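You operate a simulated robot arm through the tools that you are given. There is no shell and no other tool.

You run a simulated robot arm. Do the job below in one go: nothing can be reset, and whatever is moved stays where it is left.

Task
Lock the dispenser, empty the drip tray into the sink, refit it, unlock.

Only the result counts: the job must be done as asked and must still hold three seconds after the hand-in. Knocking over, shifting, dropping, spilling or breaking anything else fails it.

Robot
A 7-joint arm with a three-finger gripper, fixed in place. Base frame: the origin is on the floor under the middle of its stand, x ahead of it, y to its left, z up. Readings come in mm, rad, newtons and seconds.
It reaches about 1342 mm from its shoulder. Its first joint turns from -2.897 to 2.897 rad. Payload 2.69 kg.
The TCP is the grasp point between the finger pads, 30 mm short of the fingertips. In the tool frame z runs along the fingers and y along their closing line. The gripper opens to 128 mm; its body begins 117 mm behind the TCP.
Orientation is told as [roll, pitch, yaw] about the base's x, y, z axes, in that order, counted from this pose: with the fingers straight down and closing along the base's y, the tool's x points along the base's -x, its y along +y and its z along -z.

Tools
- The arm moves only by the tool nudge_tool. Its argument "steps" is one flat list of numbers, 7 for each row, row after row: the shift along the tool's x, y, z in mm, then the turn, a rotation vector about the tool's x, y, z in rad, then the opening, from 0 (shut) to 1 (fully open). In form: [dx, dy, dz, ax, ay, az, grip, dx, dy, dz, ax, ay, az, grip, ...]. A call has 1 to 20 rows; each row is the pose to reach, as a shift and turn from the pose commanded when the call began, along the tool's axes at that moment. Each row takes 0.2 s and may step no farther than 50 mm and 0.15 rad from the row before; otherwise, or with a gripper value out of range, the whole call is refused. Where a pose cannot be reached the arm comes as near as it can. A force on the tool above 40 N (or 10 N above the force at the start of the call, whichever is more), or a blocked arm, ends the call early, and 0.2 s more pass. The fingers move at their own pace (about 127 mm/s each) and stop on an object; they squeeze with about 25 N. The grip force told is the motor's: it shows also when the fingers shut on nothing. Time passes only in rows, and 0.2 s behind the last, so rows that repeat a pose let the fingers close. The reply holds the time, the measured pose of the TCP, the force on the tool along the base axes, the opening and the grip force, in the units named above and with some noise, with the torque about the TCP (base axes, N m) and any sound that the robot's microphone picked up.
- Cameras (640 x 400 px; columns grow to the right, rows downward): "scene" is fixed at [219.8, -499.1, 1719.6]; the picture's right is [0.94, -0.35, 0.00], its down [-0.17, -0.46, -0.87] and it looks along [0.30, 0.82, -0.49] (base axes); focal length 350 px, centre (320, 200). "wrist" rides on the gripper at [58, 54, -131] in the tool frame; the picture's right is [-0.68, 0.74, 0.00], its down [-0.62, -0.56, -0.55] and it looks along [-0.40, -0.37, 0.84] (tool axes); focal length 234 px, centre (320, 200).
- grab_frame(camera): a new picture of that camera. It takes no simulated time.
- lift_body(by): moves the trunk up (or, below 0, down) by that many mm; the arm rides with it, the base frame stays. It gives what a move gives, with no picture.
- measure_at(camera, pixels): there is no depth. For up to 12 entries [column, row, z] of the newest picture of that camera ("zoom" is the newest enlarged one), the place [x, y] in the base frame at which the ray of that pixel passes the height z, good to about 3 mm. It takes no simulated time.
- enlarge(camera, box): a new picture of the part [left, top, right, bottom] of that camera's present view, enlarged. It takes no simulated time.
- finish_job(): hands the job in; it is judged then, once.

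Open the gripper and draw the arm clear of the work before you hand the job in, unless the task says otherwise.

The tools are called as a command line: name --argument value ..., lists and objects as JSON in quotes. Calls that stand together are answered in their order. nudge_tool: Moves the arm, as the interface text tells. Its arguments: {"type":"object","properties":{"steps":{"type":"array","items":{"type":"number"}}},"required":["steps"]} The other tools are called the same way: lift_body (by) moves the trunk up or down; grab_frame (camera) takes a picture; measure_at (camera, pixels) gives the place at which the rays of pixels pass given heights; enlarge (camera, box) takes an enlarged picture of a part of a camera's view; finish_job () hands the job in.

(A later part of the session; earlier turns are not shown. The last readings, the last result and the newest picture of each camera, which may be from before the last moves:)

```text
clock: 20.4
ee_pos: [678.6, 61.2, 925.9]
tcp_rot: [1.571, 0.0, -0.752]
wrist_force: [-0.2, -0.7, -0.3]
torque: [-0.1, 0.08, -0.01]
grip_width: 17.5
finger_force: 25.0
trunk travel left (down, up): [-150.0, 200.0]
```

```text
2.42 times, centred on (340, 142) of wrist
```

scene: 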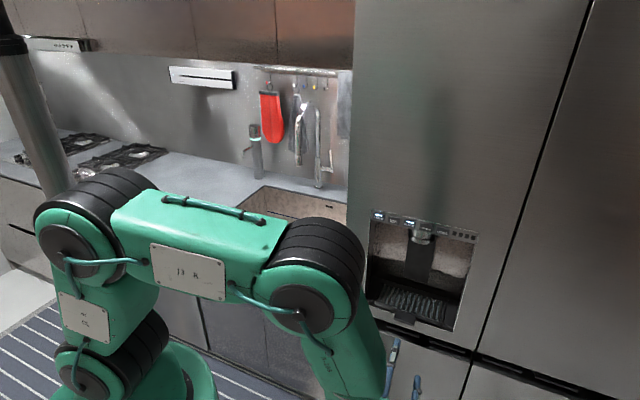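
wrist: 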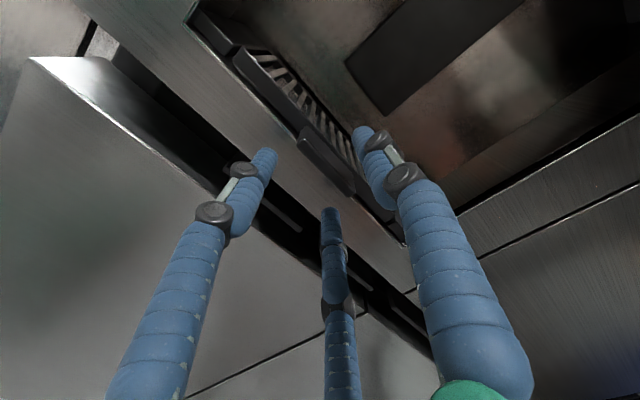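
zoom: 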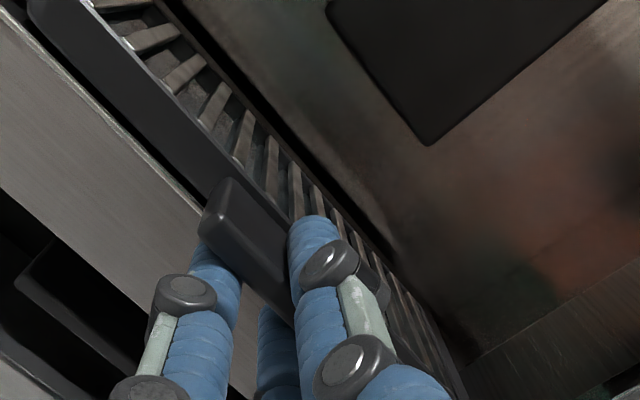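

The tray follows smoothly with no resistance. I pull 18 mm further (26 total), still resting on the sill, in order to regrip deeper.

nudge_tool --steps '[0, 0, -3, 0, 0, 0, 0, 0, 0, -6, 0, 0, 0, 0, 0, 0, -10, 0, 0, 0, 0, 0, 0, -14, 0, 0, 0, 0, 0, 0, -18, 0, 0, 0, 0]'

enlarge --camera "scene" --box '[360, 260, 470, 340]'

enlarge --camera "wrist" --box '[240, 60, 440, 225]'

```text
clock: 21.6
ee_pos: [664.6, 47.6, 925.9]
tcp_rot: [1.571, 0.002, -0.753]
wrist_force: [0.1, 0.5, 0.4]
torque: [-0.09, 0.1, 0.0]
grip_width: 17.3
finger_force: 24.5
trunk travel left (down, up): [-150.0, 200.0]
```

```text
5.00 times, centred on (415, 300) of scene
```

zoom: 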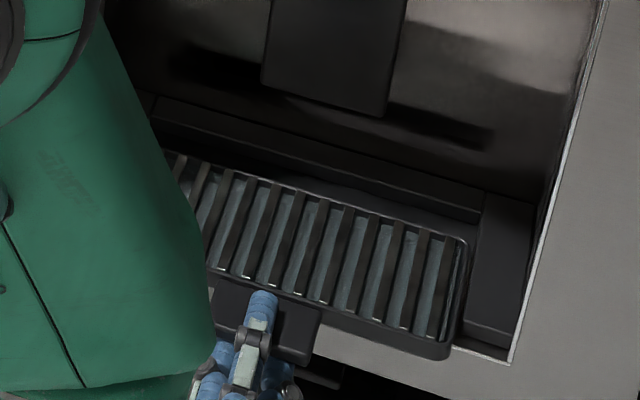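

```text
2.42 times, centred on (340, 142) of wrist
```

zoom: 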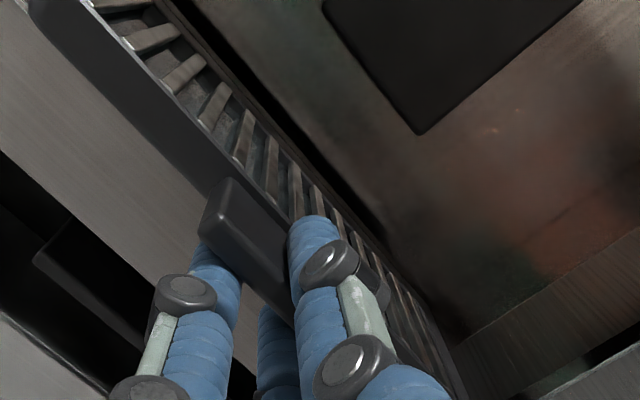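

The tray rests on the sill, pulled 26 mm. I open slightly, move 11 mm deeper along the tab and regrip.

nudge_tool --steps '[0, 0, 0, 0, 0, 0, 0.2, 0, 0, 0, 0, 0, 0, 0.25, 0, 0, 4, 0, 0, 0, 0.25, 0, 0, 8, 0, 0, 0, 0.25, 0, 0, 11, 0, 0, 0, 0.25]'

enlarge --camera "wrist" --box '[240, 60, 440, 225]'

enlarge --camera "scene" --box '[360, 260, 470, 340]'

```text
clock: 22.8
ee_pos: [674.0, 55.2, 926.0]
tcp_rot: [1.571, 0.001, -0.752]
wrist_force: [-1.7, -0.4, 0.1]
torque: [0.02, 0.0, -0.01]
grip_width: 32.1
finger_force: 0.1
trunk travel left (down, up): [-150.0, 200.0]
```

```text
2.42 times, centred on (340, 142) of wrist
```

zoom: 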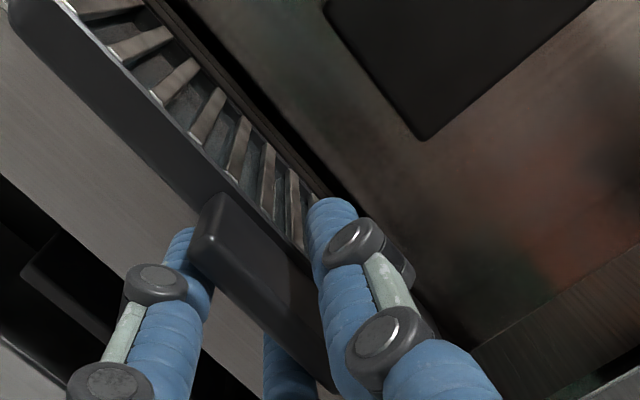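

```text
5.00 times, centred on (415, 300) of scene
```

zoom: 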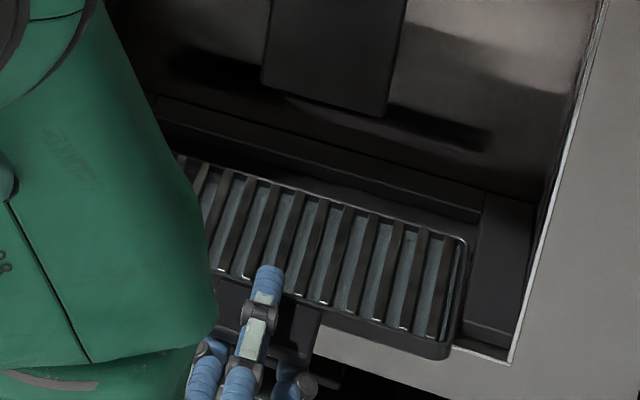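

The tray stayed put. I close again; a width near 17.3 mm will confirm that the upper finger is on the tab and not on the rim.

nudge_tool --steps '[0, 0, -2, 0, 0, 0, 0.2, 0, 0, -2, 0, 0, 0, 0.16, 0, 0, -2, 0, 0, 0, 0.13, 0, 0, -2, 0, 0, 0, 0.1, 0, 0, -2, 0, 0, 0, 0.05, 0, 0, -2, 0, 0, 0, 0]'

enlarge --camera "wrist" --box '[240, 60, 440, 225]'

enlarge --camera "scene" --box '[360, 260, 470, 340]'

```text
clock: 24.2
ee_pos: [671.1, 54.0, 927.0]
tcp_rot: [1.57, 0.0, -0.752]
wrist_force: [0.5, 0.7, -0.3]
torque: [-0.08, 0.11, -0.02]
grip_width: 17.5
finger_force: 25.3
trunk travel left (down, up): [-150.0, 200.0]
```

```text
2.42 times, centred on (340, 142) of wrist
```

zoom: 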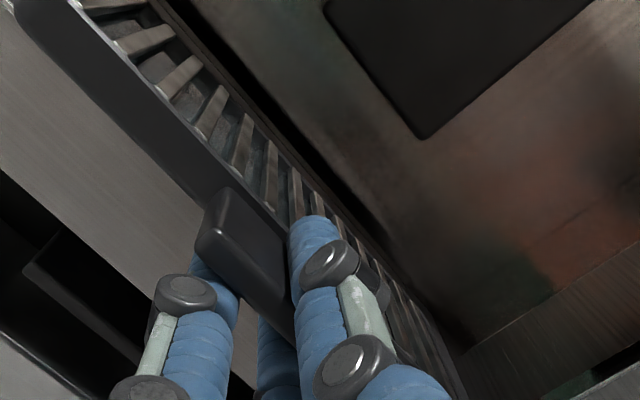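

```text
5.00 times, centred on (415, 300) of scene
```

zoom: 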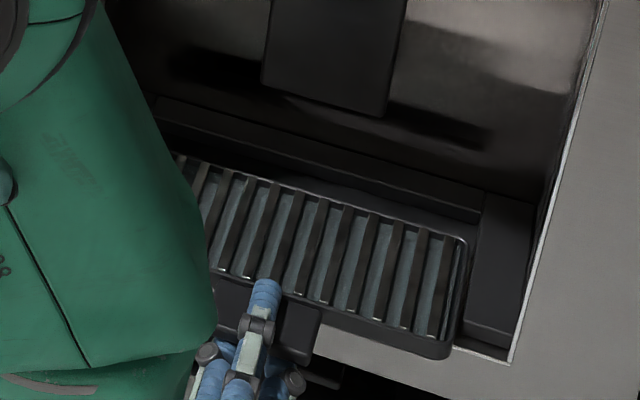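

Solid regrip at 17.5 mm. I lift 3 mm to take the weight and see the load.

nudge_tool --steps '[0, 1, 0, 0, 0, 0, 0, 0, 2, 0, 0, 0, 0, 0, 0, 3, 0, 0, 0, 0, 0, 0, 3, 0, 0, 0, 0, 0]'

enlarge --camera "scene" --box '[360, 260, 470, 340]'

enlarge --camera "wrist" --box '[240, 60, 440, 225]'

```text
clock: 25.2
ee_pos: [671.2, 54.0, 929.1]
tcp_rot: [1.571, -0.001, -0.753]
wrist_force: [0.7, 0.3, -2.0]
torque: [-0.07, 0.09, -0.01]
grip_width: 17.3
finger_force: 24.9
trunk travel left (down, up): [-150.0, 200.0]
```

```text
5.00 times, centred on (415, 300) of scene
```

zoom: 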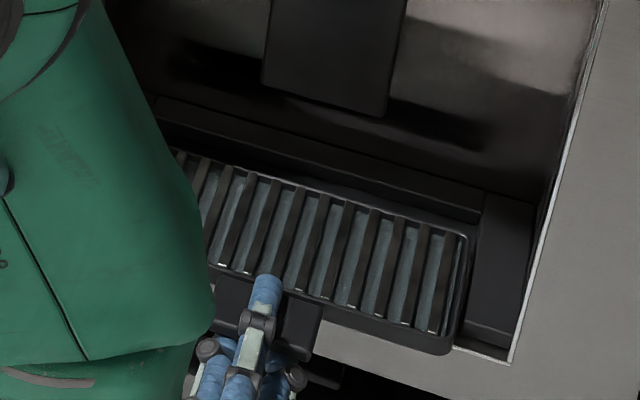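

```text
2.42 times, centred on (340, 142) of wrist
```

zoom: 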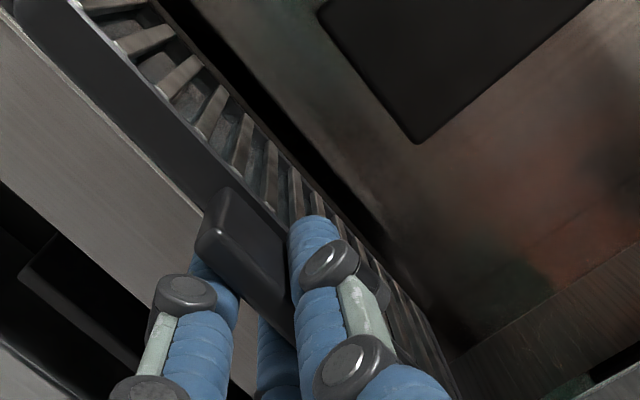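

The tray is lifted cleanly (≈2 N, level). I draw it straight out of the recess, slowly, about 225 mm, rising gently once it's clear.

nudge_tool --steps '[0, 2, -4, 0, 0, 0, 0, 0, 4, -12, 0, 0, 0, 0, 0, 6, -24, 0, 0, 0, 0, 0, 8, -38, 0, 0, 0, 0, 0, 8, -54, 0, 0, 0, 0, 0, 8, -70, 0, 0, 0, 0, 0, 8, -86, 0, 0, 0, 0, 0, 10, -102, 0, 0, 0, 0, 0, 14, -118, 0, 0, 0, 0, 0, 20, -134, 0, 0, 0, 0, 0, 28, -150, 0, 0, 0, 0, 0, 36, -166, 0, 0, 0, 0, 0, 44, -182, 0, 0, 0, 0, 0, 51, -197, 0, 0, 0, 0, 0, 56, -210, 0, 0, 0, 0, 0, 59, -219, 0, 0, 0, 0, 0, 60, -224, 0, 0, 0, 0]'

grab_frame --camera "wrist"

grab_frame --camera "scene"

```text
clock: 28.8
ee_pos: [518.3, -109.0, 989.3]
tcp_rot: [1.571, 0.001, -0.753]
wrist_force: [-0.1, -0.3, -1.6]
torque: [-0.06, 0.07, 0.01]
grip_width: 17.3
finger_force: 25.4
trunk travel left (down, up): [-150.0, 200.0]
```

```text
taken
```

wrist: 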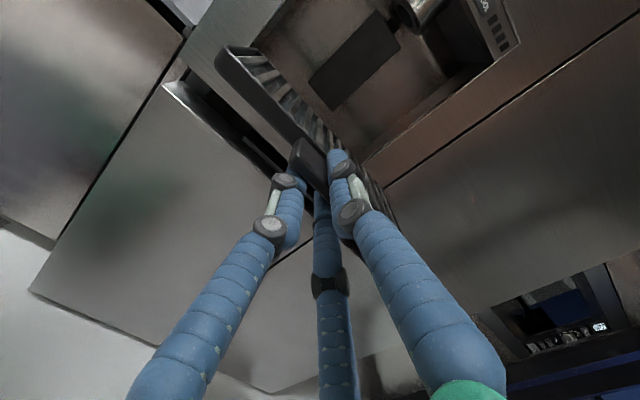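

```text
taken
```

scene: 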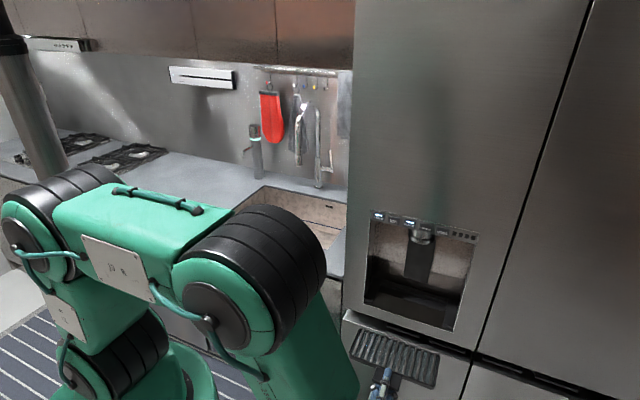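

The tray is out, level and steady. Next I slide left by 112 mm (tool +x) and rise 80 mm before swinging toward the sink.

nudge_tool --steps '[4, 3, 0, 0, 0, 0, 0, 12, 9, 0, 0, 0, 0, 0, 24, 18, 0, 0, 0, 0, 0, 38, 28, 0, 0, 0, 0, 0, 54, 39, 0, 0, 0, 0, 0, 70, 50, 0, 0, 0, 0, 0, 85, 61, 0, 0, 0, 0, 0, 97, 70, 0, 0, 0, 0, 0, 106, 76, 0, 0, 0, 0, 0, 111, 79, 0, 0, 0, 0, 0, 112, 80, 0, 0, 0, 0, 0]'

grab_frame --camera "scene"

```text
clock: 31.2
ee_pos: [437.3, -31.9, 1070.6]
tcp_rot: [1.571, 0.0, -0.753]
wrist_force: [-0.1, 0.2, -1.8]
torque: [-0.09, 0.08, 0.01]
grip_width: 17.6
finger_force: 24.8
trunk travel left (down, up): [-150.0, 200.0]
```

```text
taken
```

scene: 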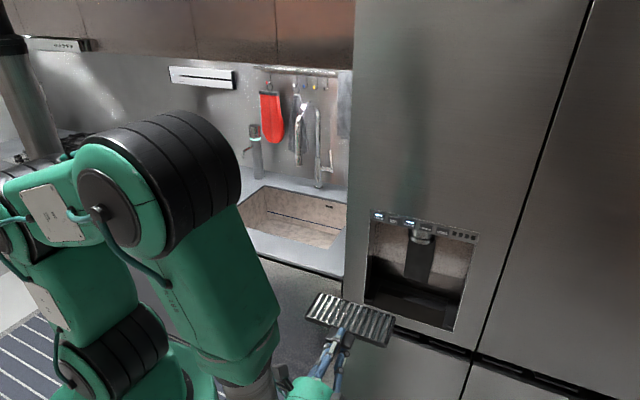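

The tray is level and free. Now I swing around the base axis (about 55° to the left) at constant radius, with tool y vertical so the tray stays level.

nudge_tool --steps '[2.8, 0, 1.4, 0, 0.01, 0, 0, 8.5, 0, 5.1, 0, 0.03, 0, 0, 17.2, 0, 10.9, 0, 0.06, 0, 0, 30.8, 0, 20.2, 0, 0.105, 0, 0, 49.9, 0, 37.2, 0, 0.165, 0, 0, 71.9, 0, 55.4, 0, 0.23, 0, 0, 94.9, 0, 72.2, 0, 0.295, 0, 0, 119, 0, 87.4, 0, 0.36, 0, 0, 144, 0, 101, 0, 0.425, 0, 0, 169.8, 0, 113, 0, 0.49, 0, 0, 196.4, 0, 123.2, 0, 0.555, 0, 0, 223.6, 0, 131.7, 0, 0.62, 0, 0, 251.3, 0, 138.4, 0, 0.685, 0, 0, 279.4, 0, 143.4, 0, 0.75, 0, 0, 305.5, 0, 146.3, 0, 0.81, 0, 0, 327.4, 0, 147.5, 0, 0.86, 0, 0, 344.9, 0, 147.7, 0, 0.9, 0, 0, 358.1, 0, 147.4, 0, 0.93, 0, 0, 366.9, 0, 146.9, 0, 0.95, 0, 0, 371.2, 0, 146.7, 0, 0.96, 0, 0]'

grab_frame --camera "scene"

grab_frame --camera "wrist"

```text
clock: 35.4
ee_pos: [266.7, 328.3, 1069.1]
tcp_rot: [1.571, 0.001, 0.207]
wrist_force: [-0.7, -0.5, -2.3]
torque: [-0.1, -0.01, 0.0]
grip_width: 17.2
finger_force: 25.3
trunk travel left (down, up): [-150.0, 200.0]
```

```text
taken
```

scene: 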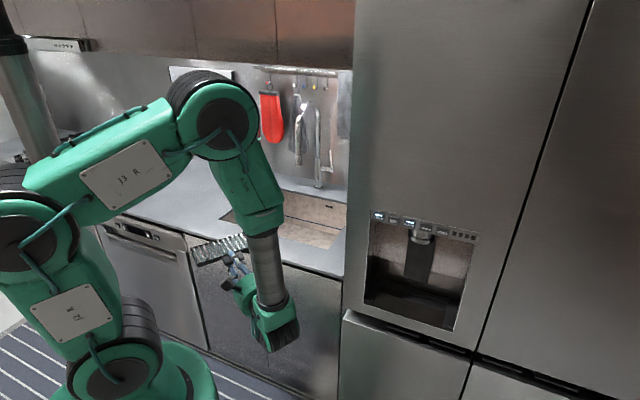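

```text
taken
```

wrist: 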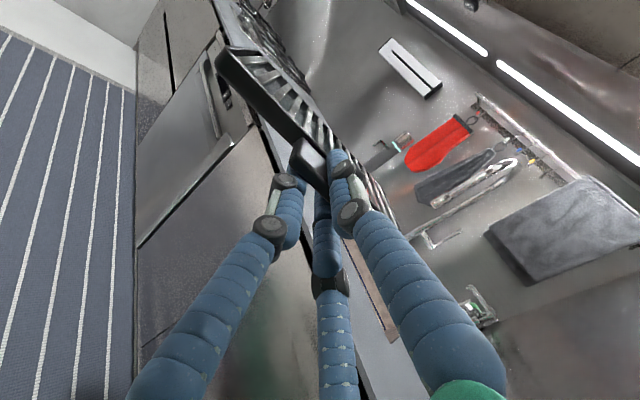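

Tray still level and the path over the counter is clear (faucet is farther back). I move out over the left-front of the sink (target n≈880, u≈-250) while turning the tool to point radially.

nudge_tool --steps '[-1.5, 0, 2.7, 0, -0.0041, 0, 0, -6, 0, 10.6, 0, -0.0164, 0, 0, -13.4, 0, 23.9, 0, -0.0369, 0, 0, -23.4, 0, 41.6, 0, -0.0643, 0, 0, -35.9, 0, 63.8, 0, -0.0985, 0, 0, -50.8, 0, 90.4, 0, -0.1395, 0, 0, -66.7, 0, 118.7, 0, -0.1833, 0, 0, -83.7, 0, 148.8, 0, -0.2298, 0, 0, -100.8, 0, 179.4, 0, -0.277, 0, 0, -118, 0, 210, 0, -0.3242, 0, 0, -135.2, 0, 240.5, 0, -0.3714, 0, 0, -152.4, 0, 271.1, 0, -0.4186, 0, 0, -169.1, 0, 300.8, 0, -0.4644, 0, 0, -184.8, 0, 328.7, 0, -0.5075, 0, 0, -199.2, 0, 354.4, 0, -0.5472, 0, 0, -212.6, 0, 378.3, 0, -0.5841, 0, 0, -225.1, 0, 400.5, 0, -0.6183, 0, 0, -236.1, 0, 420, 0, -0.6484, 0, 0, -244.5, 0, 435, 0, -0.6717, 0, 0, -249, 0, 443, 0, -0.684, 0, 0]'

grab_frame --camera "scene"

grab_frame --camera "wrist"

```text
clock: 39.6
ee_pos: [465.2, 774.6, 1078.7]
tcp_rot: [1.557, 0.001, -0.366]
wrist_force: [-2.3, -1.7, 0.0]
torque: [-0.23, 0.06, -0.07]
grip_width: 16.9
finger_force: 24.9
out of reach, approached as far as the arm can: row 15, 16, 17, 18, 19, 20
trunk travel left (down, up): [-150.0, 200.0]
```

```text
taken
```

scene: 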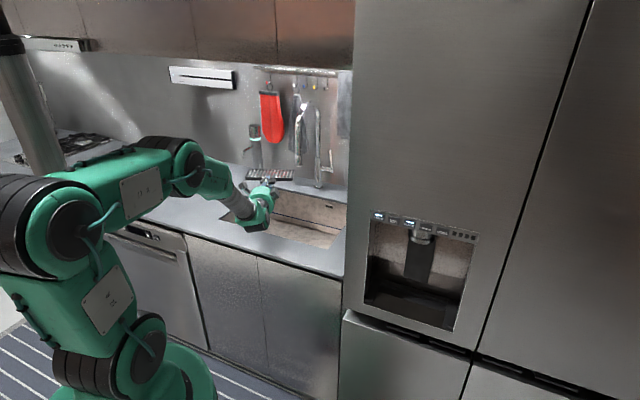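

```text
taken
```

wrist: 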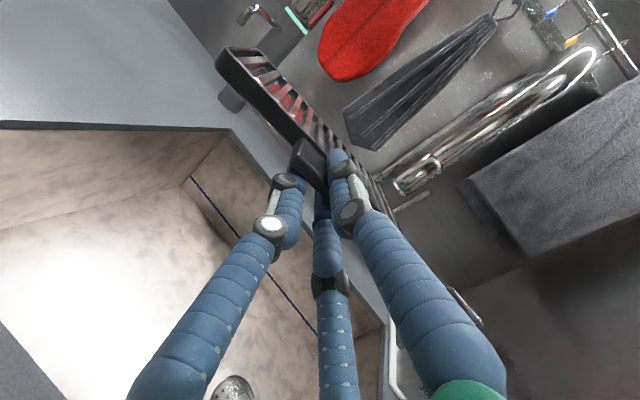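

The arm stopped at (465,775,1079), slightly off my target (a joint limit near radial pointing), tray still level and over the sink. I back off 40 mm along the tool, away from the faucet, to see which reference the commands use.

nudge_tool --steps '[0, 0, -10, 0, 0, 0, 0, 0, 0, -25, 0, 0, 0, 0, 0, 0, -40, 0, 0, 0, 0]'

grab_frame --camera "wrist"

```text
clock: 40.4
ee_pos: [452.4, 738.0, 1078.7]
tcp_rot: [1.556, 0.002, -0.366]
wrist_force: [-0.6, 0.6, -1.9]
torque: [-0.11, 0.06, -0.03]
grip_width: 17.6
finger_force: 25.0
trunk travel left (down, up): [-150.0, 200.0]
```

```text
taken
```

wrist: 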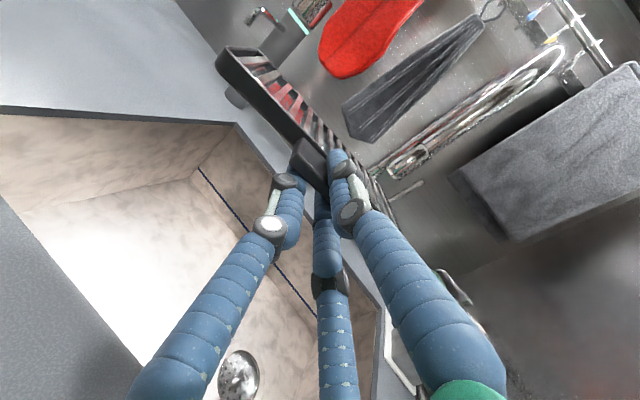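

Commands are relative to the reached pose, good. TCP is at n≈848, u≈-175 over the sink with no limit reported. Now I begin tipping: pitch the fingers down (about tool x) slowly while moving forward/left so the back rim stays over the basin.

nudge_tool --steps '[3, 0, 4, 0.03, 0, 0, 0, 6, 0, 9, 0.08, 0, 0, 0, 10, 0, 15, 0.15, 0, 0, 0, 14, 0, 22, 0.23, 0, 0, 0, 18, 0, 29, 0.31, 0, 0, 0, 22, 0, 36, 0.39, 0, 0, 0, 26, 0, 42, 0.46, 0, 0, 0, 30, 0, 47, 0.52, 0, 0, 0, 32, 0, 50, 0.57, 0, 0, 0, 34, 0, 52, 0.6, 0, 0, 0]'

grab_frame --camera "wrist"

grab_frame --camera "scene"

```text
clock: 42.6
ee_pos: [438.9, 797.1, 1077.8]
tcp_rot: [0.956, -0.001, -0.368]
wrist_force: [-0.2, -0.4, -0.1]
torque: [-0.02, 0.0, 0.0]
grip_width: 17.3
finger_force: 25.1
trunk travel left (down, up): [-150.0, 200.0]
```

```text
taken
```

wrist: 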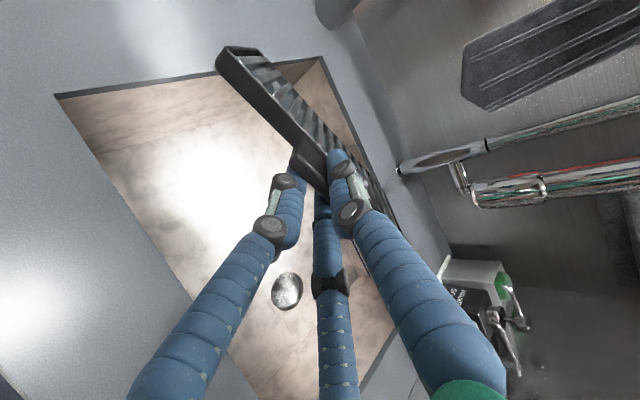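

```text
taken
```

scene: 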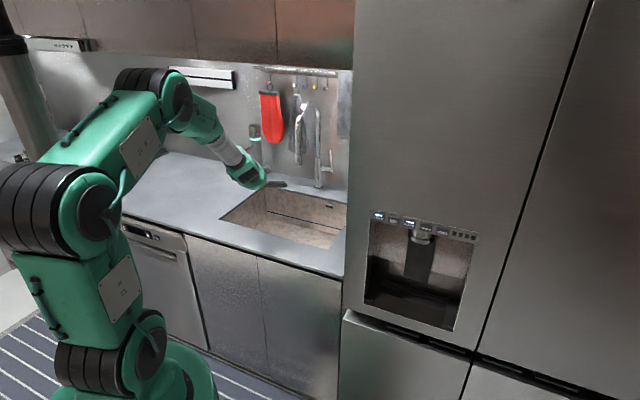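

The tool load fell to about 0, so water seems to be running out. I zoom in on the tray and the basin.

enlarge --camera "wrist" --box '[200, 20, 420, 240]'

enlarge --camera "scene" --box '[210, 130, 360, 260]'

```text
1.82 times, centred on (310, 130) of wrist
```

zoom: 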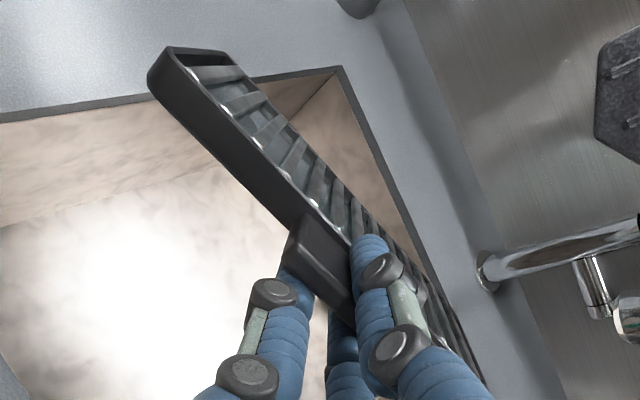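

```text
3.08 times, centred on (285, 195) of scene
```

zoom: 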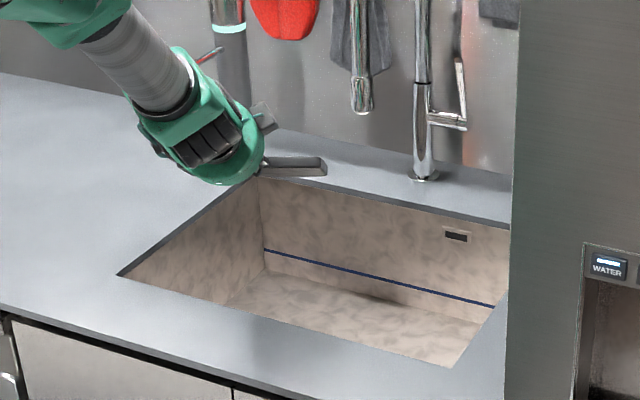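

The tray looks firmly held, tipped about 35°, over the basin (n 880-1010). I continue the pitch to about 94°, moving a bit further forward and left.

nudge_tool --steps '[2, 1.5, 3.5, 0.085, 0, 0, 0, 4, 3, 7, 0.17, 0, 0, 0, 6, 4.5, 10.6, 0.255, 0, 0, 0, 8, 6, 14.2, 0.34, 0, 0, 0, 10, 7.4, 17.7, 0.425, 0, 0, 0, 12.5, 8.9, 21.3, 0.51, 0, 0, 0, 14.5, 10.4, 24.8, 0.595, 0, 0, 0, 16.5, 11.9, 28.4, 0.68, 0, 0, 0, 18.5, 13.3, 31.9, 0.765, 0, 0, 0, 21, 14.8, 35.5, 0.85, 0, 0, 0, 23, 16.3, 39, 0.935, 0, 0, 0, 25, 17.8, 42.6, 1.02, 0, 0, 0]'

grab_frame --camera "wrist"

grab_frame --camera "scene"

```text
clock: 45.2
ee_pos: [432.4, 849.2, 1067.3]
tcp_rot: [-0.067, 0.0, -0.365]
wrist_force: [0.4, -0.8, -0.8]
torque: [-0.01, -0.02, -0.02]
grip_width: 16.9
finger_force: 25.1
out of reach, approached as far as the arm can: row 4
trunk travel left (down, up): [-150.0, 200.0]
```

```text
taken
```

wrist: 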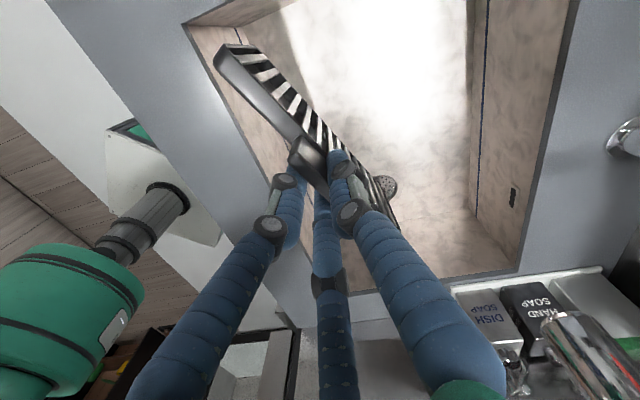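

```text
taken
```

scene: 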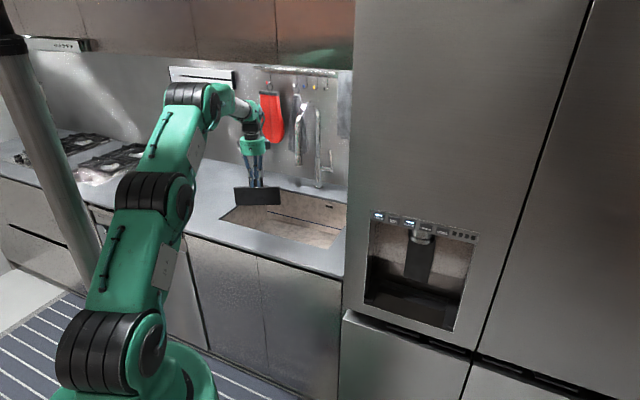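

The tray is now past vertical over the left part of the sink (scene (257,196)), load steady. I over-tip another 0.45 rad, nudging forward and up, so the back wall drains fully.

nudge_tool --steps '[0, 2.5, -3, 0.05, 0, 0, 0, 0, 5, -6, 0.11, 0, 0, 0, 0, 7.5, -9, 0.17, 0, 0, 0, 0, 10, -12, 0.23, 0, 0, 0, 0, 12.5, -15, 0.29, 0, 0, 0, 0, 15, -18, 0.35, 0, 0, 0, 0, 17, -20, 0.4, 0, 0, 0, 0, 18.6, -21, 0.45, 0, 0, 0]'

grab_frame --camera "wrist"

grab_frame --camera "scene"

```text
clock: 47.0
ee_pos: [424.4, 835.9, 1082.0]
tcp_rot: [-0.49, 0.0, -0.366]
wrist_force: [-0.1, 0.5, -0.7]
torque: [0.02, 0.02, -0.01]
grip_width: 16.9
finger_force: 25.1
out of reach, approached as far as the arm can: row 6, 7, 8
trunk travel left (down, up): [-150.0, 200.0]
```

```text
taken
```

wrist: 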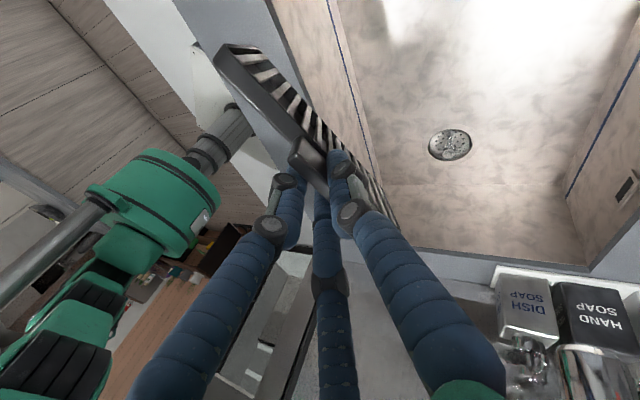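

```text
taken
```

scene: 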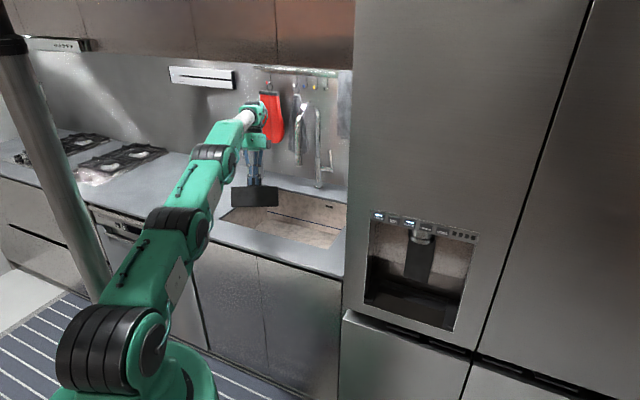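

Over-tipped by 28° past vertical; the arm is near full stretch. I zoom in on the tray to see whether any water remains.

enlarge --camera "wrist" --box '[200, 30, 420, 240]'

enlarge --camera "scene" --box '[210, 130, 360, 260]'

```text
1.90 times, centred on (310, 135) of wrist
```

zoom: 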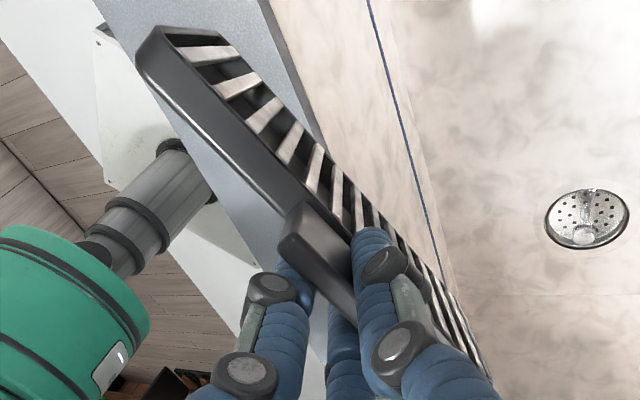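

```text
3.08 times, centred on (285, 195) of scene
```

zoom: 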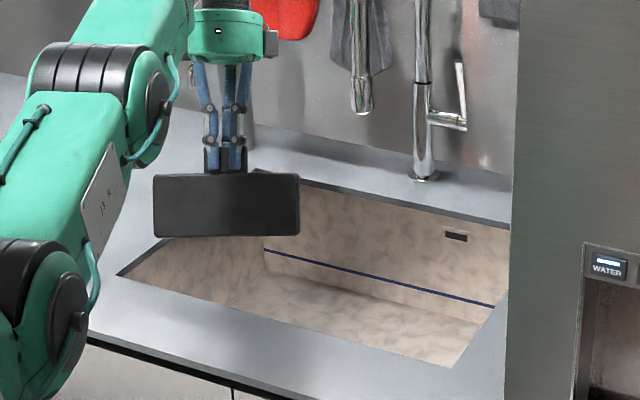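

The tray interior is dark and dry now – no bluish water left. I return to just past vertical over the basin, hold a moment to drip off, before levelling.

nudge_tool --steps '[-0.5, 4, 1.2, -0.08, 0, 0, 0, -1, 8, 2.3, -0.17, 0, 0, 0, -1.6, 12.5, 3.5, -0.26, 0, 0, 0, -2.2, 16.5, 4.7, -0.34, 0, 0, 0, -2.7, 20.4, 5.8, -0.423, 0, 0, 0, -2.7, 20.4, 5.8, -0.423, 0, 0, 0, -2.7, 20.4, 5.8, -0.423, 0, 0, 0, -2.7, 20.4, 5.8, -0.423, 0, 0, 0, -2.7, 20.4, 5.8, -0.423, 0, 0, 0]'

enlarge --camera "wrist" --box '[200, 30, 420, 240]'

grab_frame --camera "scene"

```text
clock: 49.0
ee_pos: [431.9, 849.1, 1066.7]
tcp_rot: [-0.091, 0.0, -0.367]
wrist_force: [-0.5, -0.2, 0.0]
torque: [0.01, 0.01, 0.01]
grip_width: 16.9
finger_force: 25.1
trunk travel left (down, up): [-150.0, 200.0]
```

```text
1.90 times, centred on (310, 135) of wrist
```

zoom: 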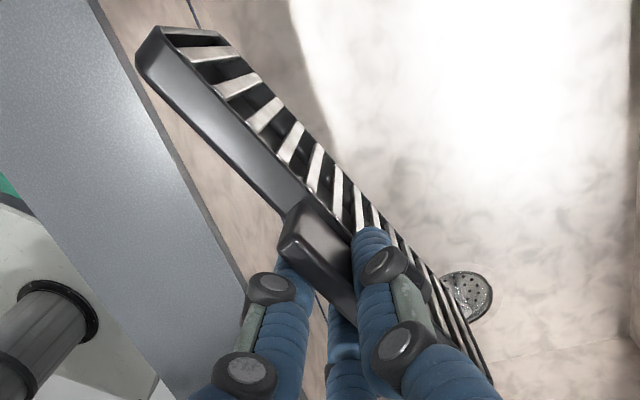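

```text
taken
```

scene: 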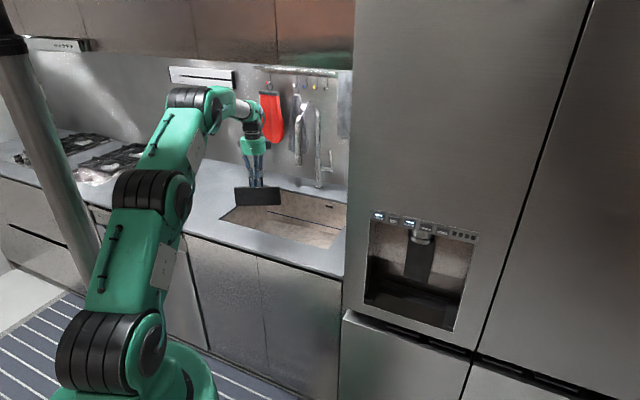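

Held steady and dripped off. Now I level the tray again while retracting to the earlier level pose (452,738,1079).

nudge_tool --steps '[-2, -3, 0, -0.05, 0, 0, 0, -5, -8, -0.2, -0.14, 0, 0, 0, -9, -14, -0.4, -0.24, 0, 0, 0, -12.5, -20, -0.6, -0.34, 0, 0, 0, -16, -26, -0.8, -0.44, 0, 0, 0, -19.5, -32, -1, -0.54, 0, 0, 0, -23, -38, -1.2, -0.64, 0, 0, 0, -26.5, -44, -1.4, -0.74, 0, 0, 0, -30, -50, -1.6, -0.84, 0, 0, 0, -33.5, -55, -1.8, -0.94, 0, 0, 0, -37, -61, -2, -1.04, 0, 0, 0, -40.5, -67, -2.2, -1.14, 0, 0, 0, -44, -72, -2.4, -1.24, 0, 0, 0, -47.5, -78, -2.6, -1.34, 0, 0, 0, -51, -84, -2.8, -1.44, 0, 0, 0, -54, -89, -2.9, -1.53, 0, 0, 0, -57, -94, -3, -1.6, 0, 0, 0, -58.9, -97.1, -3.2, -1.647, 0, 0, 0]'

grab_frame --camera "wrist"

grab_frame --camera "scene"

```text
clock: 52.8
ee_pos: [452.6, 736.3, 1079.1]
tcp_rot: [1.557, 0.0, -0.366]
wrist_force: [0.3, 1.1, -1.2]
torque: [-0.05, 0.01, -0.03]
grip_width: 17.0
finger_force: 25.3
out of reach, approached as far as the arm can: row 12
trunk travel left (down, up): [-150.0, 200.0]
```

```text
taken
```

wrist: 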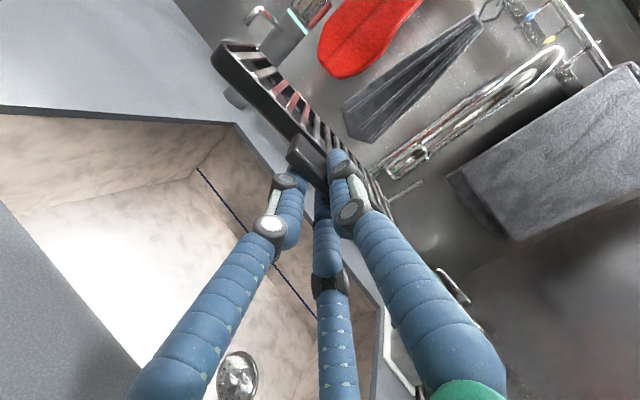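

```text
taken
```

scene: 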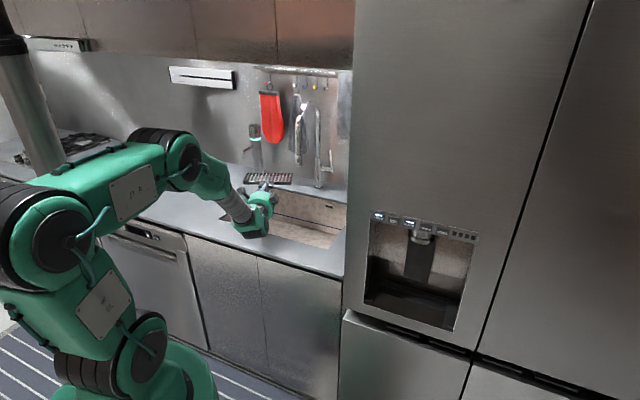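

Level again and empty. I zoom on the tray in the wrist view to check whether it has shifted in the grip compared with before the pour.

enlarge --camera "wrist" --box '[190, 20, 430, 230]'

enlarge --camera "scene" --box '[210, 130, 360, 260]'

```text
1.90 times, centred on (310, 125) of wrist
```

zoom: 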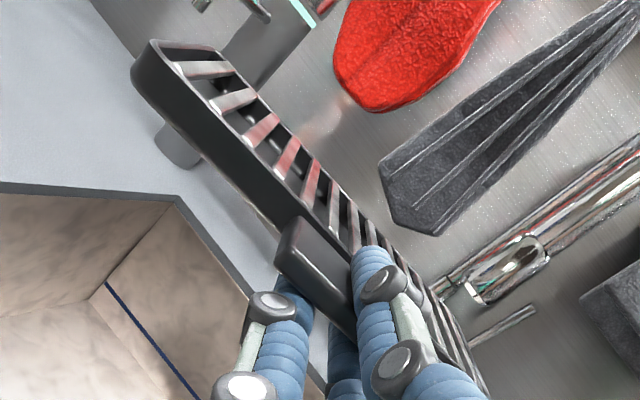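

```text
3.08 times, centred on (285, 195) of scene
```

zoom: 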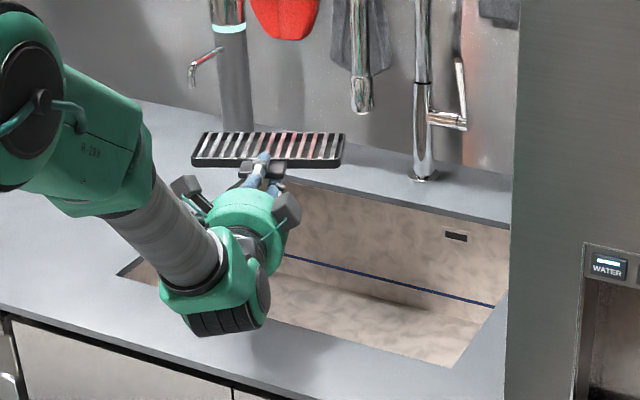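

The tray is dry; it seems to have slid about 3-5 mm sideways (tool +x) in the grip, which I'll correct at refit. I now go back along the way I came, to (267,328,1070).

nudge_tool --steps '[0.6, -0.3, -9, -0.0003, 0.0115, 0, 0, 1.9, -1, -31.3, -0.001, 0.0402, 0, 0, 3.9, -2.1, -62.7, -0.002, 0.0804, 0, 0, 6.1, -3.3, -98.5, -0.003, 0.1263, 0, 0, 8.5, -4.7, -138.7, -0.0043, 0.1779, 0, 0, 11, -6, -179, -0.0056, 0.2296, 0, 0, 13.5, -7.4, -219.3, -0.0069, 0.2813, 0, 0, 16, -8.7, -259.6, -0.0081, 0.3329, 0, 0, 18.4, -10, -299.8, -0.0094, 0.3846, 0, 0, 20.9, -11.4, -340.1, -0.0106, 0.4362, 0, 0, 23.1, -12.6, -375.9, -0.0118, 0.4822, 0, 0, 25, -13.7, -407.2, -0.0127, 0.5223, 0, 0, 26.7, -14.6, -434.1, -0.0136, 0.5568, 0, 0, 27.5, -15, -447.5, -0.014, 0.574, 0, 0]'

grab_frame --camera "scene"

```text
clock: 55.8
ee_pos: [266.5, 330.3, 1070.4]
tcp_rot: [1.573, 0.005, 0.208]
wrist_force: [-0.5, 0.1, -1.2]
torque: [-0.04, -0.02, -0.02]
grip_width: 16.9
finger_force: 25.1
trunk travel left (down, up): [-150.0, 200.0]
```

```text
taken
```

scene: 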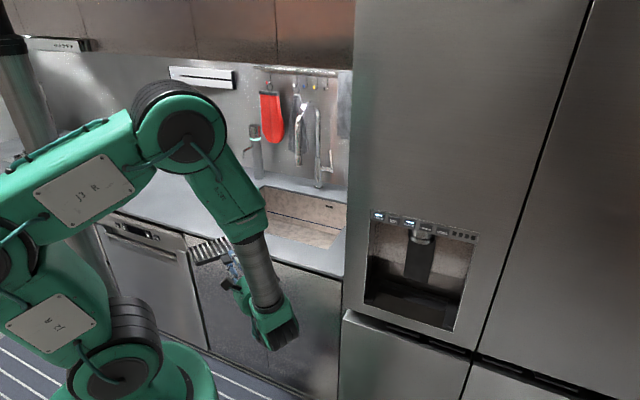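

Back at the mid position. I swing the tray back in front of the fridge, rotating about the base axis by -0.961 rad.

nudge_tool --steps '[-5.3, 0, -6.6, 0, -0.02, 0, 0, -15.5, 0, -20.2, 0, -0.06, 0, 0, -29.8, 0, -41.3, 0, -0.12, 0, 0, -44.8, 0, -67, 0, -0.19, 0, 0, -58.8, 0, -95.6, 0, -0.265, 0, 0, -70.6, 0, -125.1, 0, -0.34, 0, 0, -80.2, 0, -155.4, 0, -0.415, 0, 0, -87.5, 0, -186.4, 0, -0.49, 0, 0, -92.5, 0, -217.8, 0, -0.565, 0, 0, -95, 0, -249.5, 0, -0.64, 0, 0, -95.2, 0, -281.4, 0, -0.715, 0, 0, -93.3, 0, -311, 0, -0.785, 0, 0, -89.6, 0, -338.3, 0, -0.85, 0, 0, -85.1, 0, -361.2, 0, -0.905, 0, 0, -81.3, 0, -376.9, 0, -0.943, 0, 0, -79.3, 0, -384.3, 0, -0.961, 0, 0]'

grab_frame --camera "scene"

grab_frame --camera "wrist"

```text
clock: 59.2
ee_pos: [423.9, -30.0, 1070.3]
tcp_rot: [1.567, 0.002, -0.755]
wrist_force: [0.4, 0.0, -0.4]
torque: [-0.06, 0.06, -0.03]
grip_width: 17.2
finger_force: 24.5
trunk travel left (down, up): [-150.0, 200.0]
```

```text
taken
```

scene: 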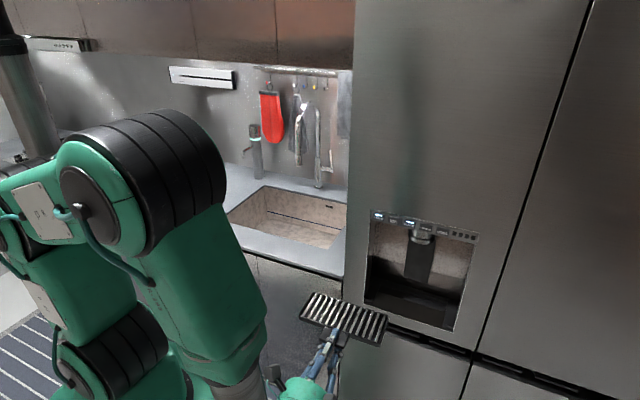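

```text
taken
```

wrist: 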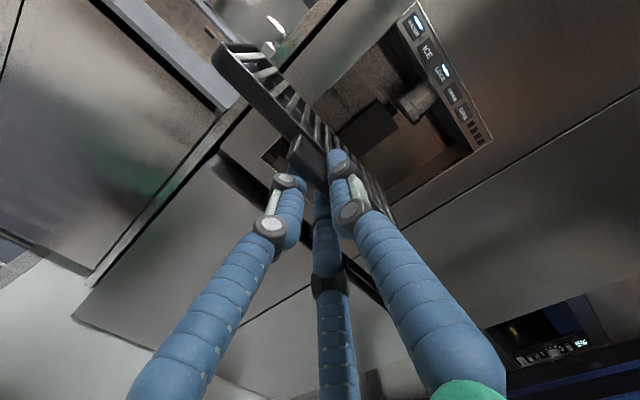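

In front of the fridge again. I zoom with the same wrist box as right after the regrip to compare the tab's position between the fingers.

enlarge --camera "wrist" --box '[240, 60, 440, 225]'

enlarge --camera "scene" --box '[280, 270, 410, 370]'

```text
2.42 times, centred on (340, 142) of wrist
```

zoom: 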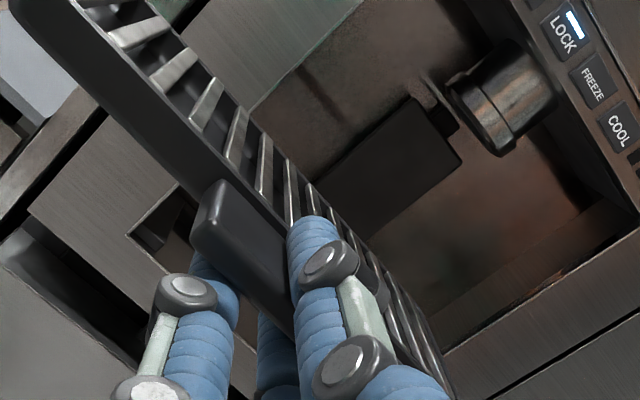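

```text
4.00 times, centred on (345, 320) of scene
```

zoom: 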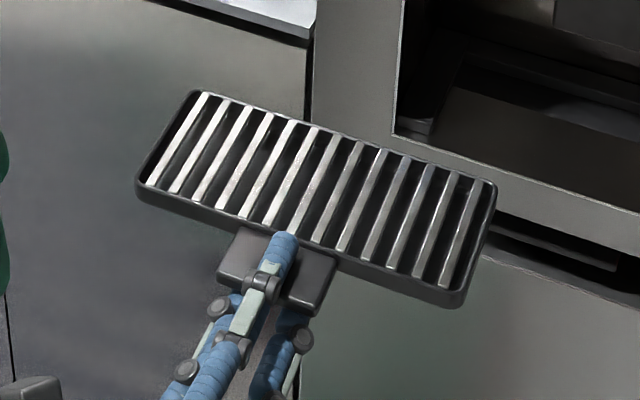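

The tray sits about 2.7 mm toward tool +x and 0.6 mm lower in the grip than before, still square. I shift right to u≈455 and lower to z≈990.

nudge_tool --steps '[-5, -3, 0, 0, 0, 0, 0, -18, -11, 0, 0, 0, 0, 0, -36, -23, 0, 0, 0, 0, 0, -56, -36, 0, 0, 0, 0, 0, -76, -49, 0, 0, 0, 0, 0, -95, -61, 0, 0, 0, 0, 0, -111, -71, 0, 0, 0, 0, 0, -121, -78, 0, 0, 0, 0, 0, -125, -80, 0, 0, 0, 0, 0]'

grab_frame --camera "wrist"

enlarge --camera "scene" --box '[340, 270, 480, 400]'

```text
clock: 61.2
ee_pos: [513.5, -115.2, 988.8]
tcp_rot: [1.568, 0.004, -0.754]
wrist_force: [-0.3, -0.3, -1.4]
torque: [-0.09, 0.05, -0.02]
grip_width: 16.9
finger_force: 25.0
trunk travel left (down, up): [-150.0, 200.0]
```

```text
taken
```

wrist: 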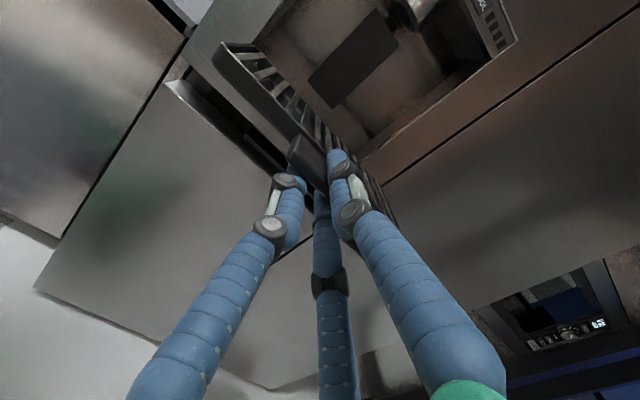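

```text
3.08 times, centred on (410, 335) of scene
```

zoom: 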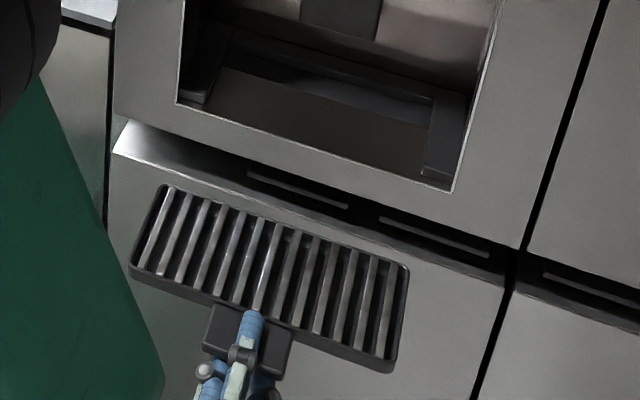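

The slot between the side blocks is visible. I lower to z≈937 and move forward until the tray's back edge is just ahead of the door face.

nudge_tool --steps '[0, -4, 4, 0, 0, 0, 0, -0.5, -12, 16, 0, 0, 0, 0, -1, -22, 34, 0, 0, 0, 0, -1.5, -32, 54, 0, 0, 0, 0, -1.5, -41, 74, 0, 0, 0, 0, -1.5, -48, 94, 0, 0, 0, 0, -1.5, -51, 112, 0, 0, 0, 0, -1.5, -51.5, 126, 0, 0, 0, 0, -1.5, -51.5, 135, 0, 0, 0, 0, -1.5, -51.5, 140, 0, 0, 0, 0]'

grab_frame --camera "wrist"

enlarge --camera "scene" --box '[350, 260, 480, 360]'

enlarge --camera "wrist" --box '[180, 0, 420, 200]'

```text
clock: 63.4
ee_pos: [610.7, -15.8, 938.1]
tcp_rot: [1.569, 0.004, -0.753]
wrist_force: [-0.7, -0.5, -1.1]
torque: [-0.07, 0.03, 0.05]
grip_width: 17.1
finger_force: 25.0
trunk travel left (down, up): [-150.0, 200.0]
```

```text
taken
```

wrist: 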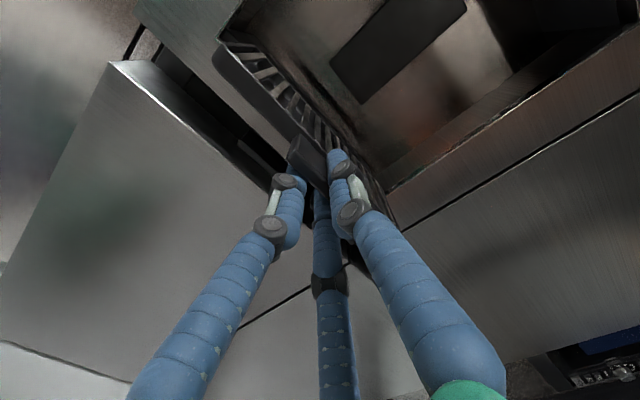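

```text
4.00 times, centred on (415, 310) of scene
```

zoom: 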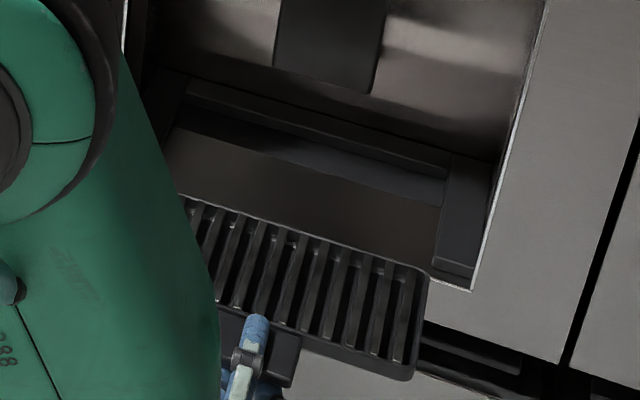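

```text
2.00 times, centred on (300, 100) of wrist
```

zoom: 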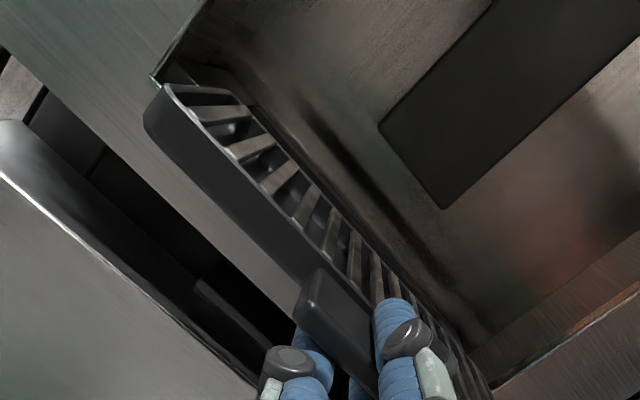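

The tray's back-right corner back-projects to u≈549.4, matching its original 549.3, so it's aligned. I slide it in 60 mm and check forces.

nudge_tool --steps '[0, 0, 4, 0, 0, 0, 0, 0, 0, 12, 0, 0, 0, 0, 0, 0, 22, 0, 0, 0, 0, 0, 0, 32, 0, 0, 0, 0, 0, 0, 42, 0, 0, 0, 0, 0, 0, 50, 0, 0, 0, 0, 0, 0, 56, 0, 0, 0, 0, 0, 0, 60, 0, 0, 0, 0]'

enlarge --camera "scene" --box '[350, 260, 480, 360]'

enlarge --camera "wrist" --box '[180, 0, 420, 200]'

```text
clock: 65.2
ee_pos: [651.5, 28.3, 938.2]
tcp_rot: [1.567, 0.003, -0.753]
wrist_force: [-0.3, -0.5, -0.4]
torque: [-0.06, 0.04, -0.03]
grip_width: 16.7
finger_force: 25.3
trunk travel left (down, up): [-150.0, 200.0]
```

```text
4.00 times, centred on (415, 310) of scene
```

zoom: 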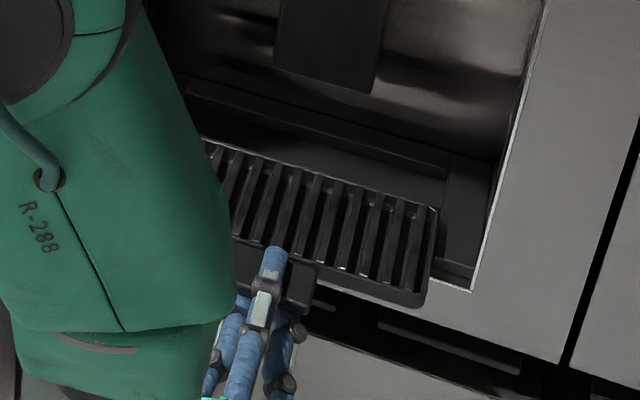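

```text
2.00 times, centred on (300, 100) of wrist
```

zoom: 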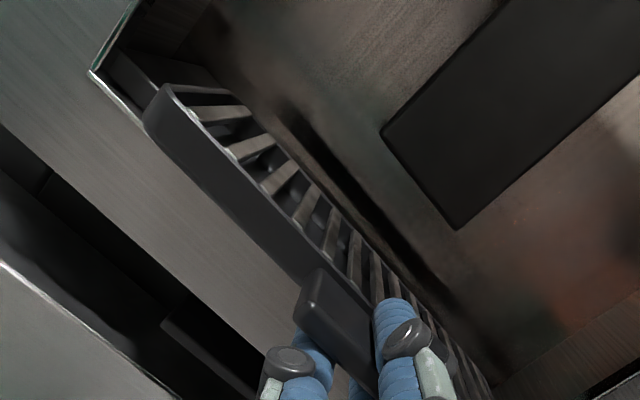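

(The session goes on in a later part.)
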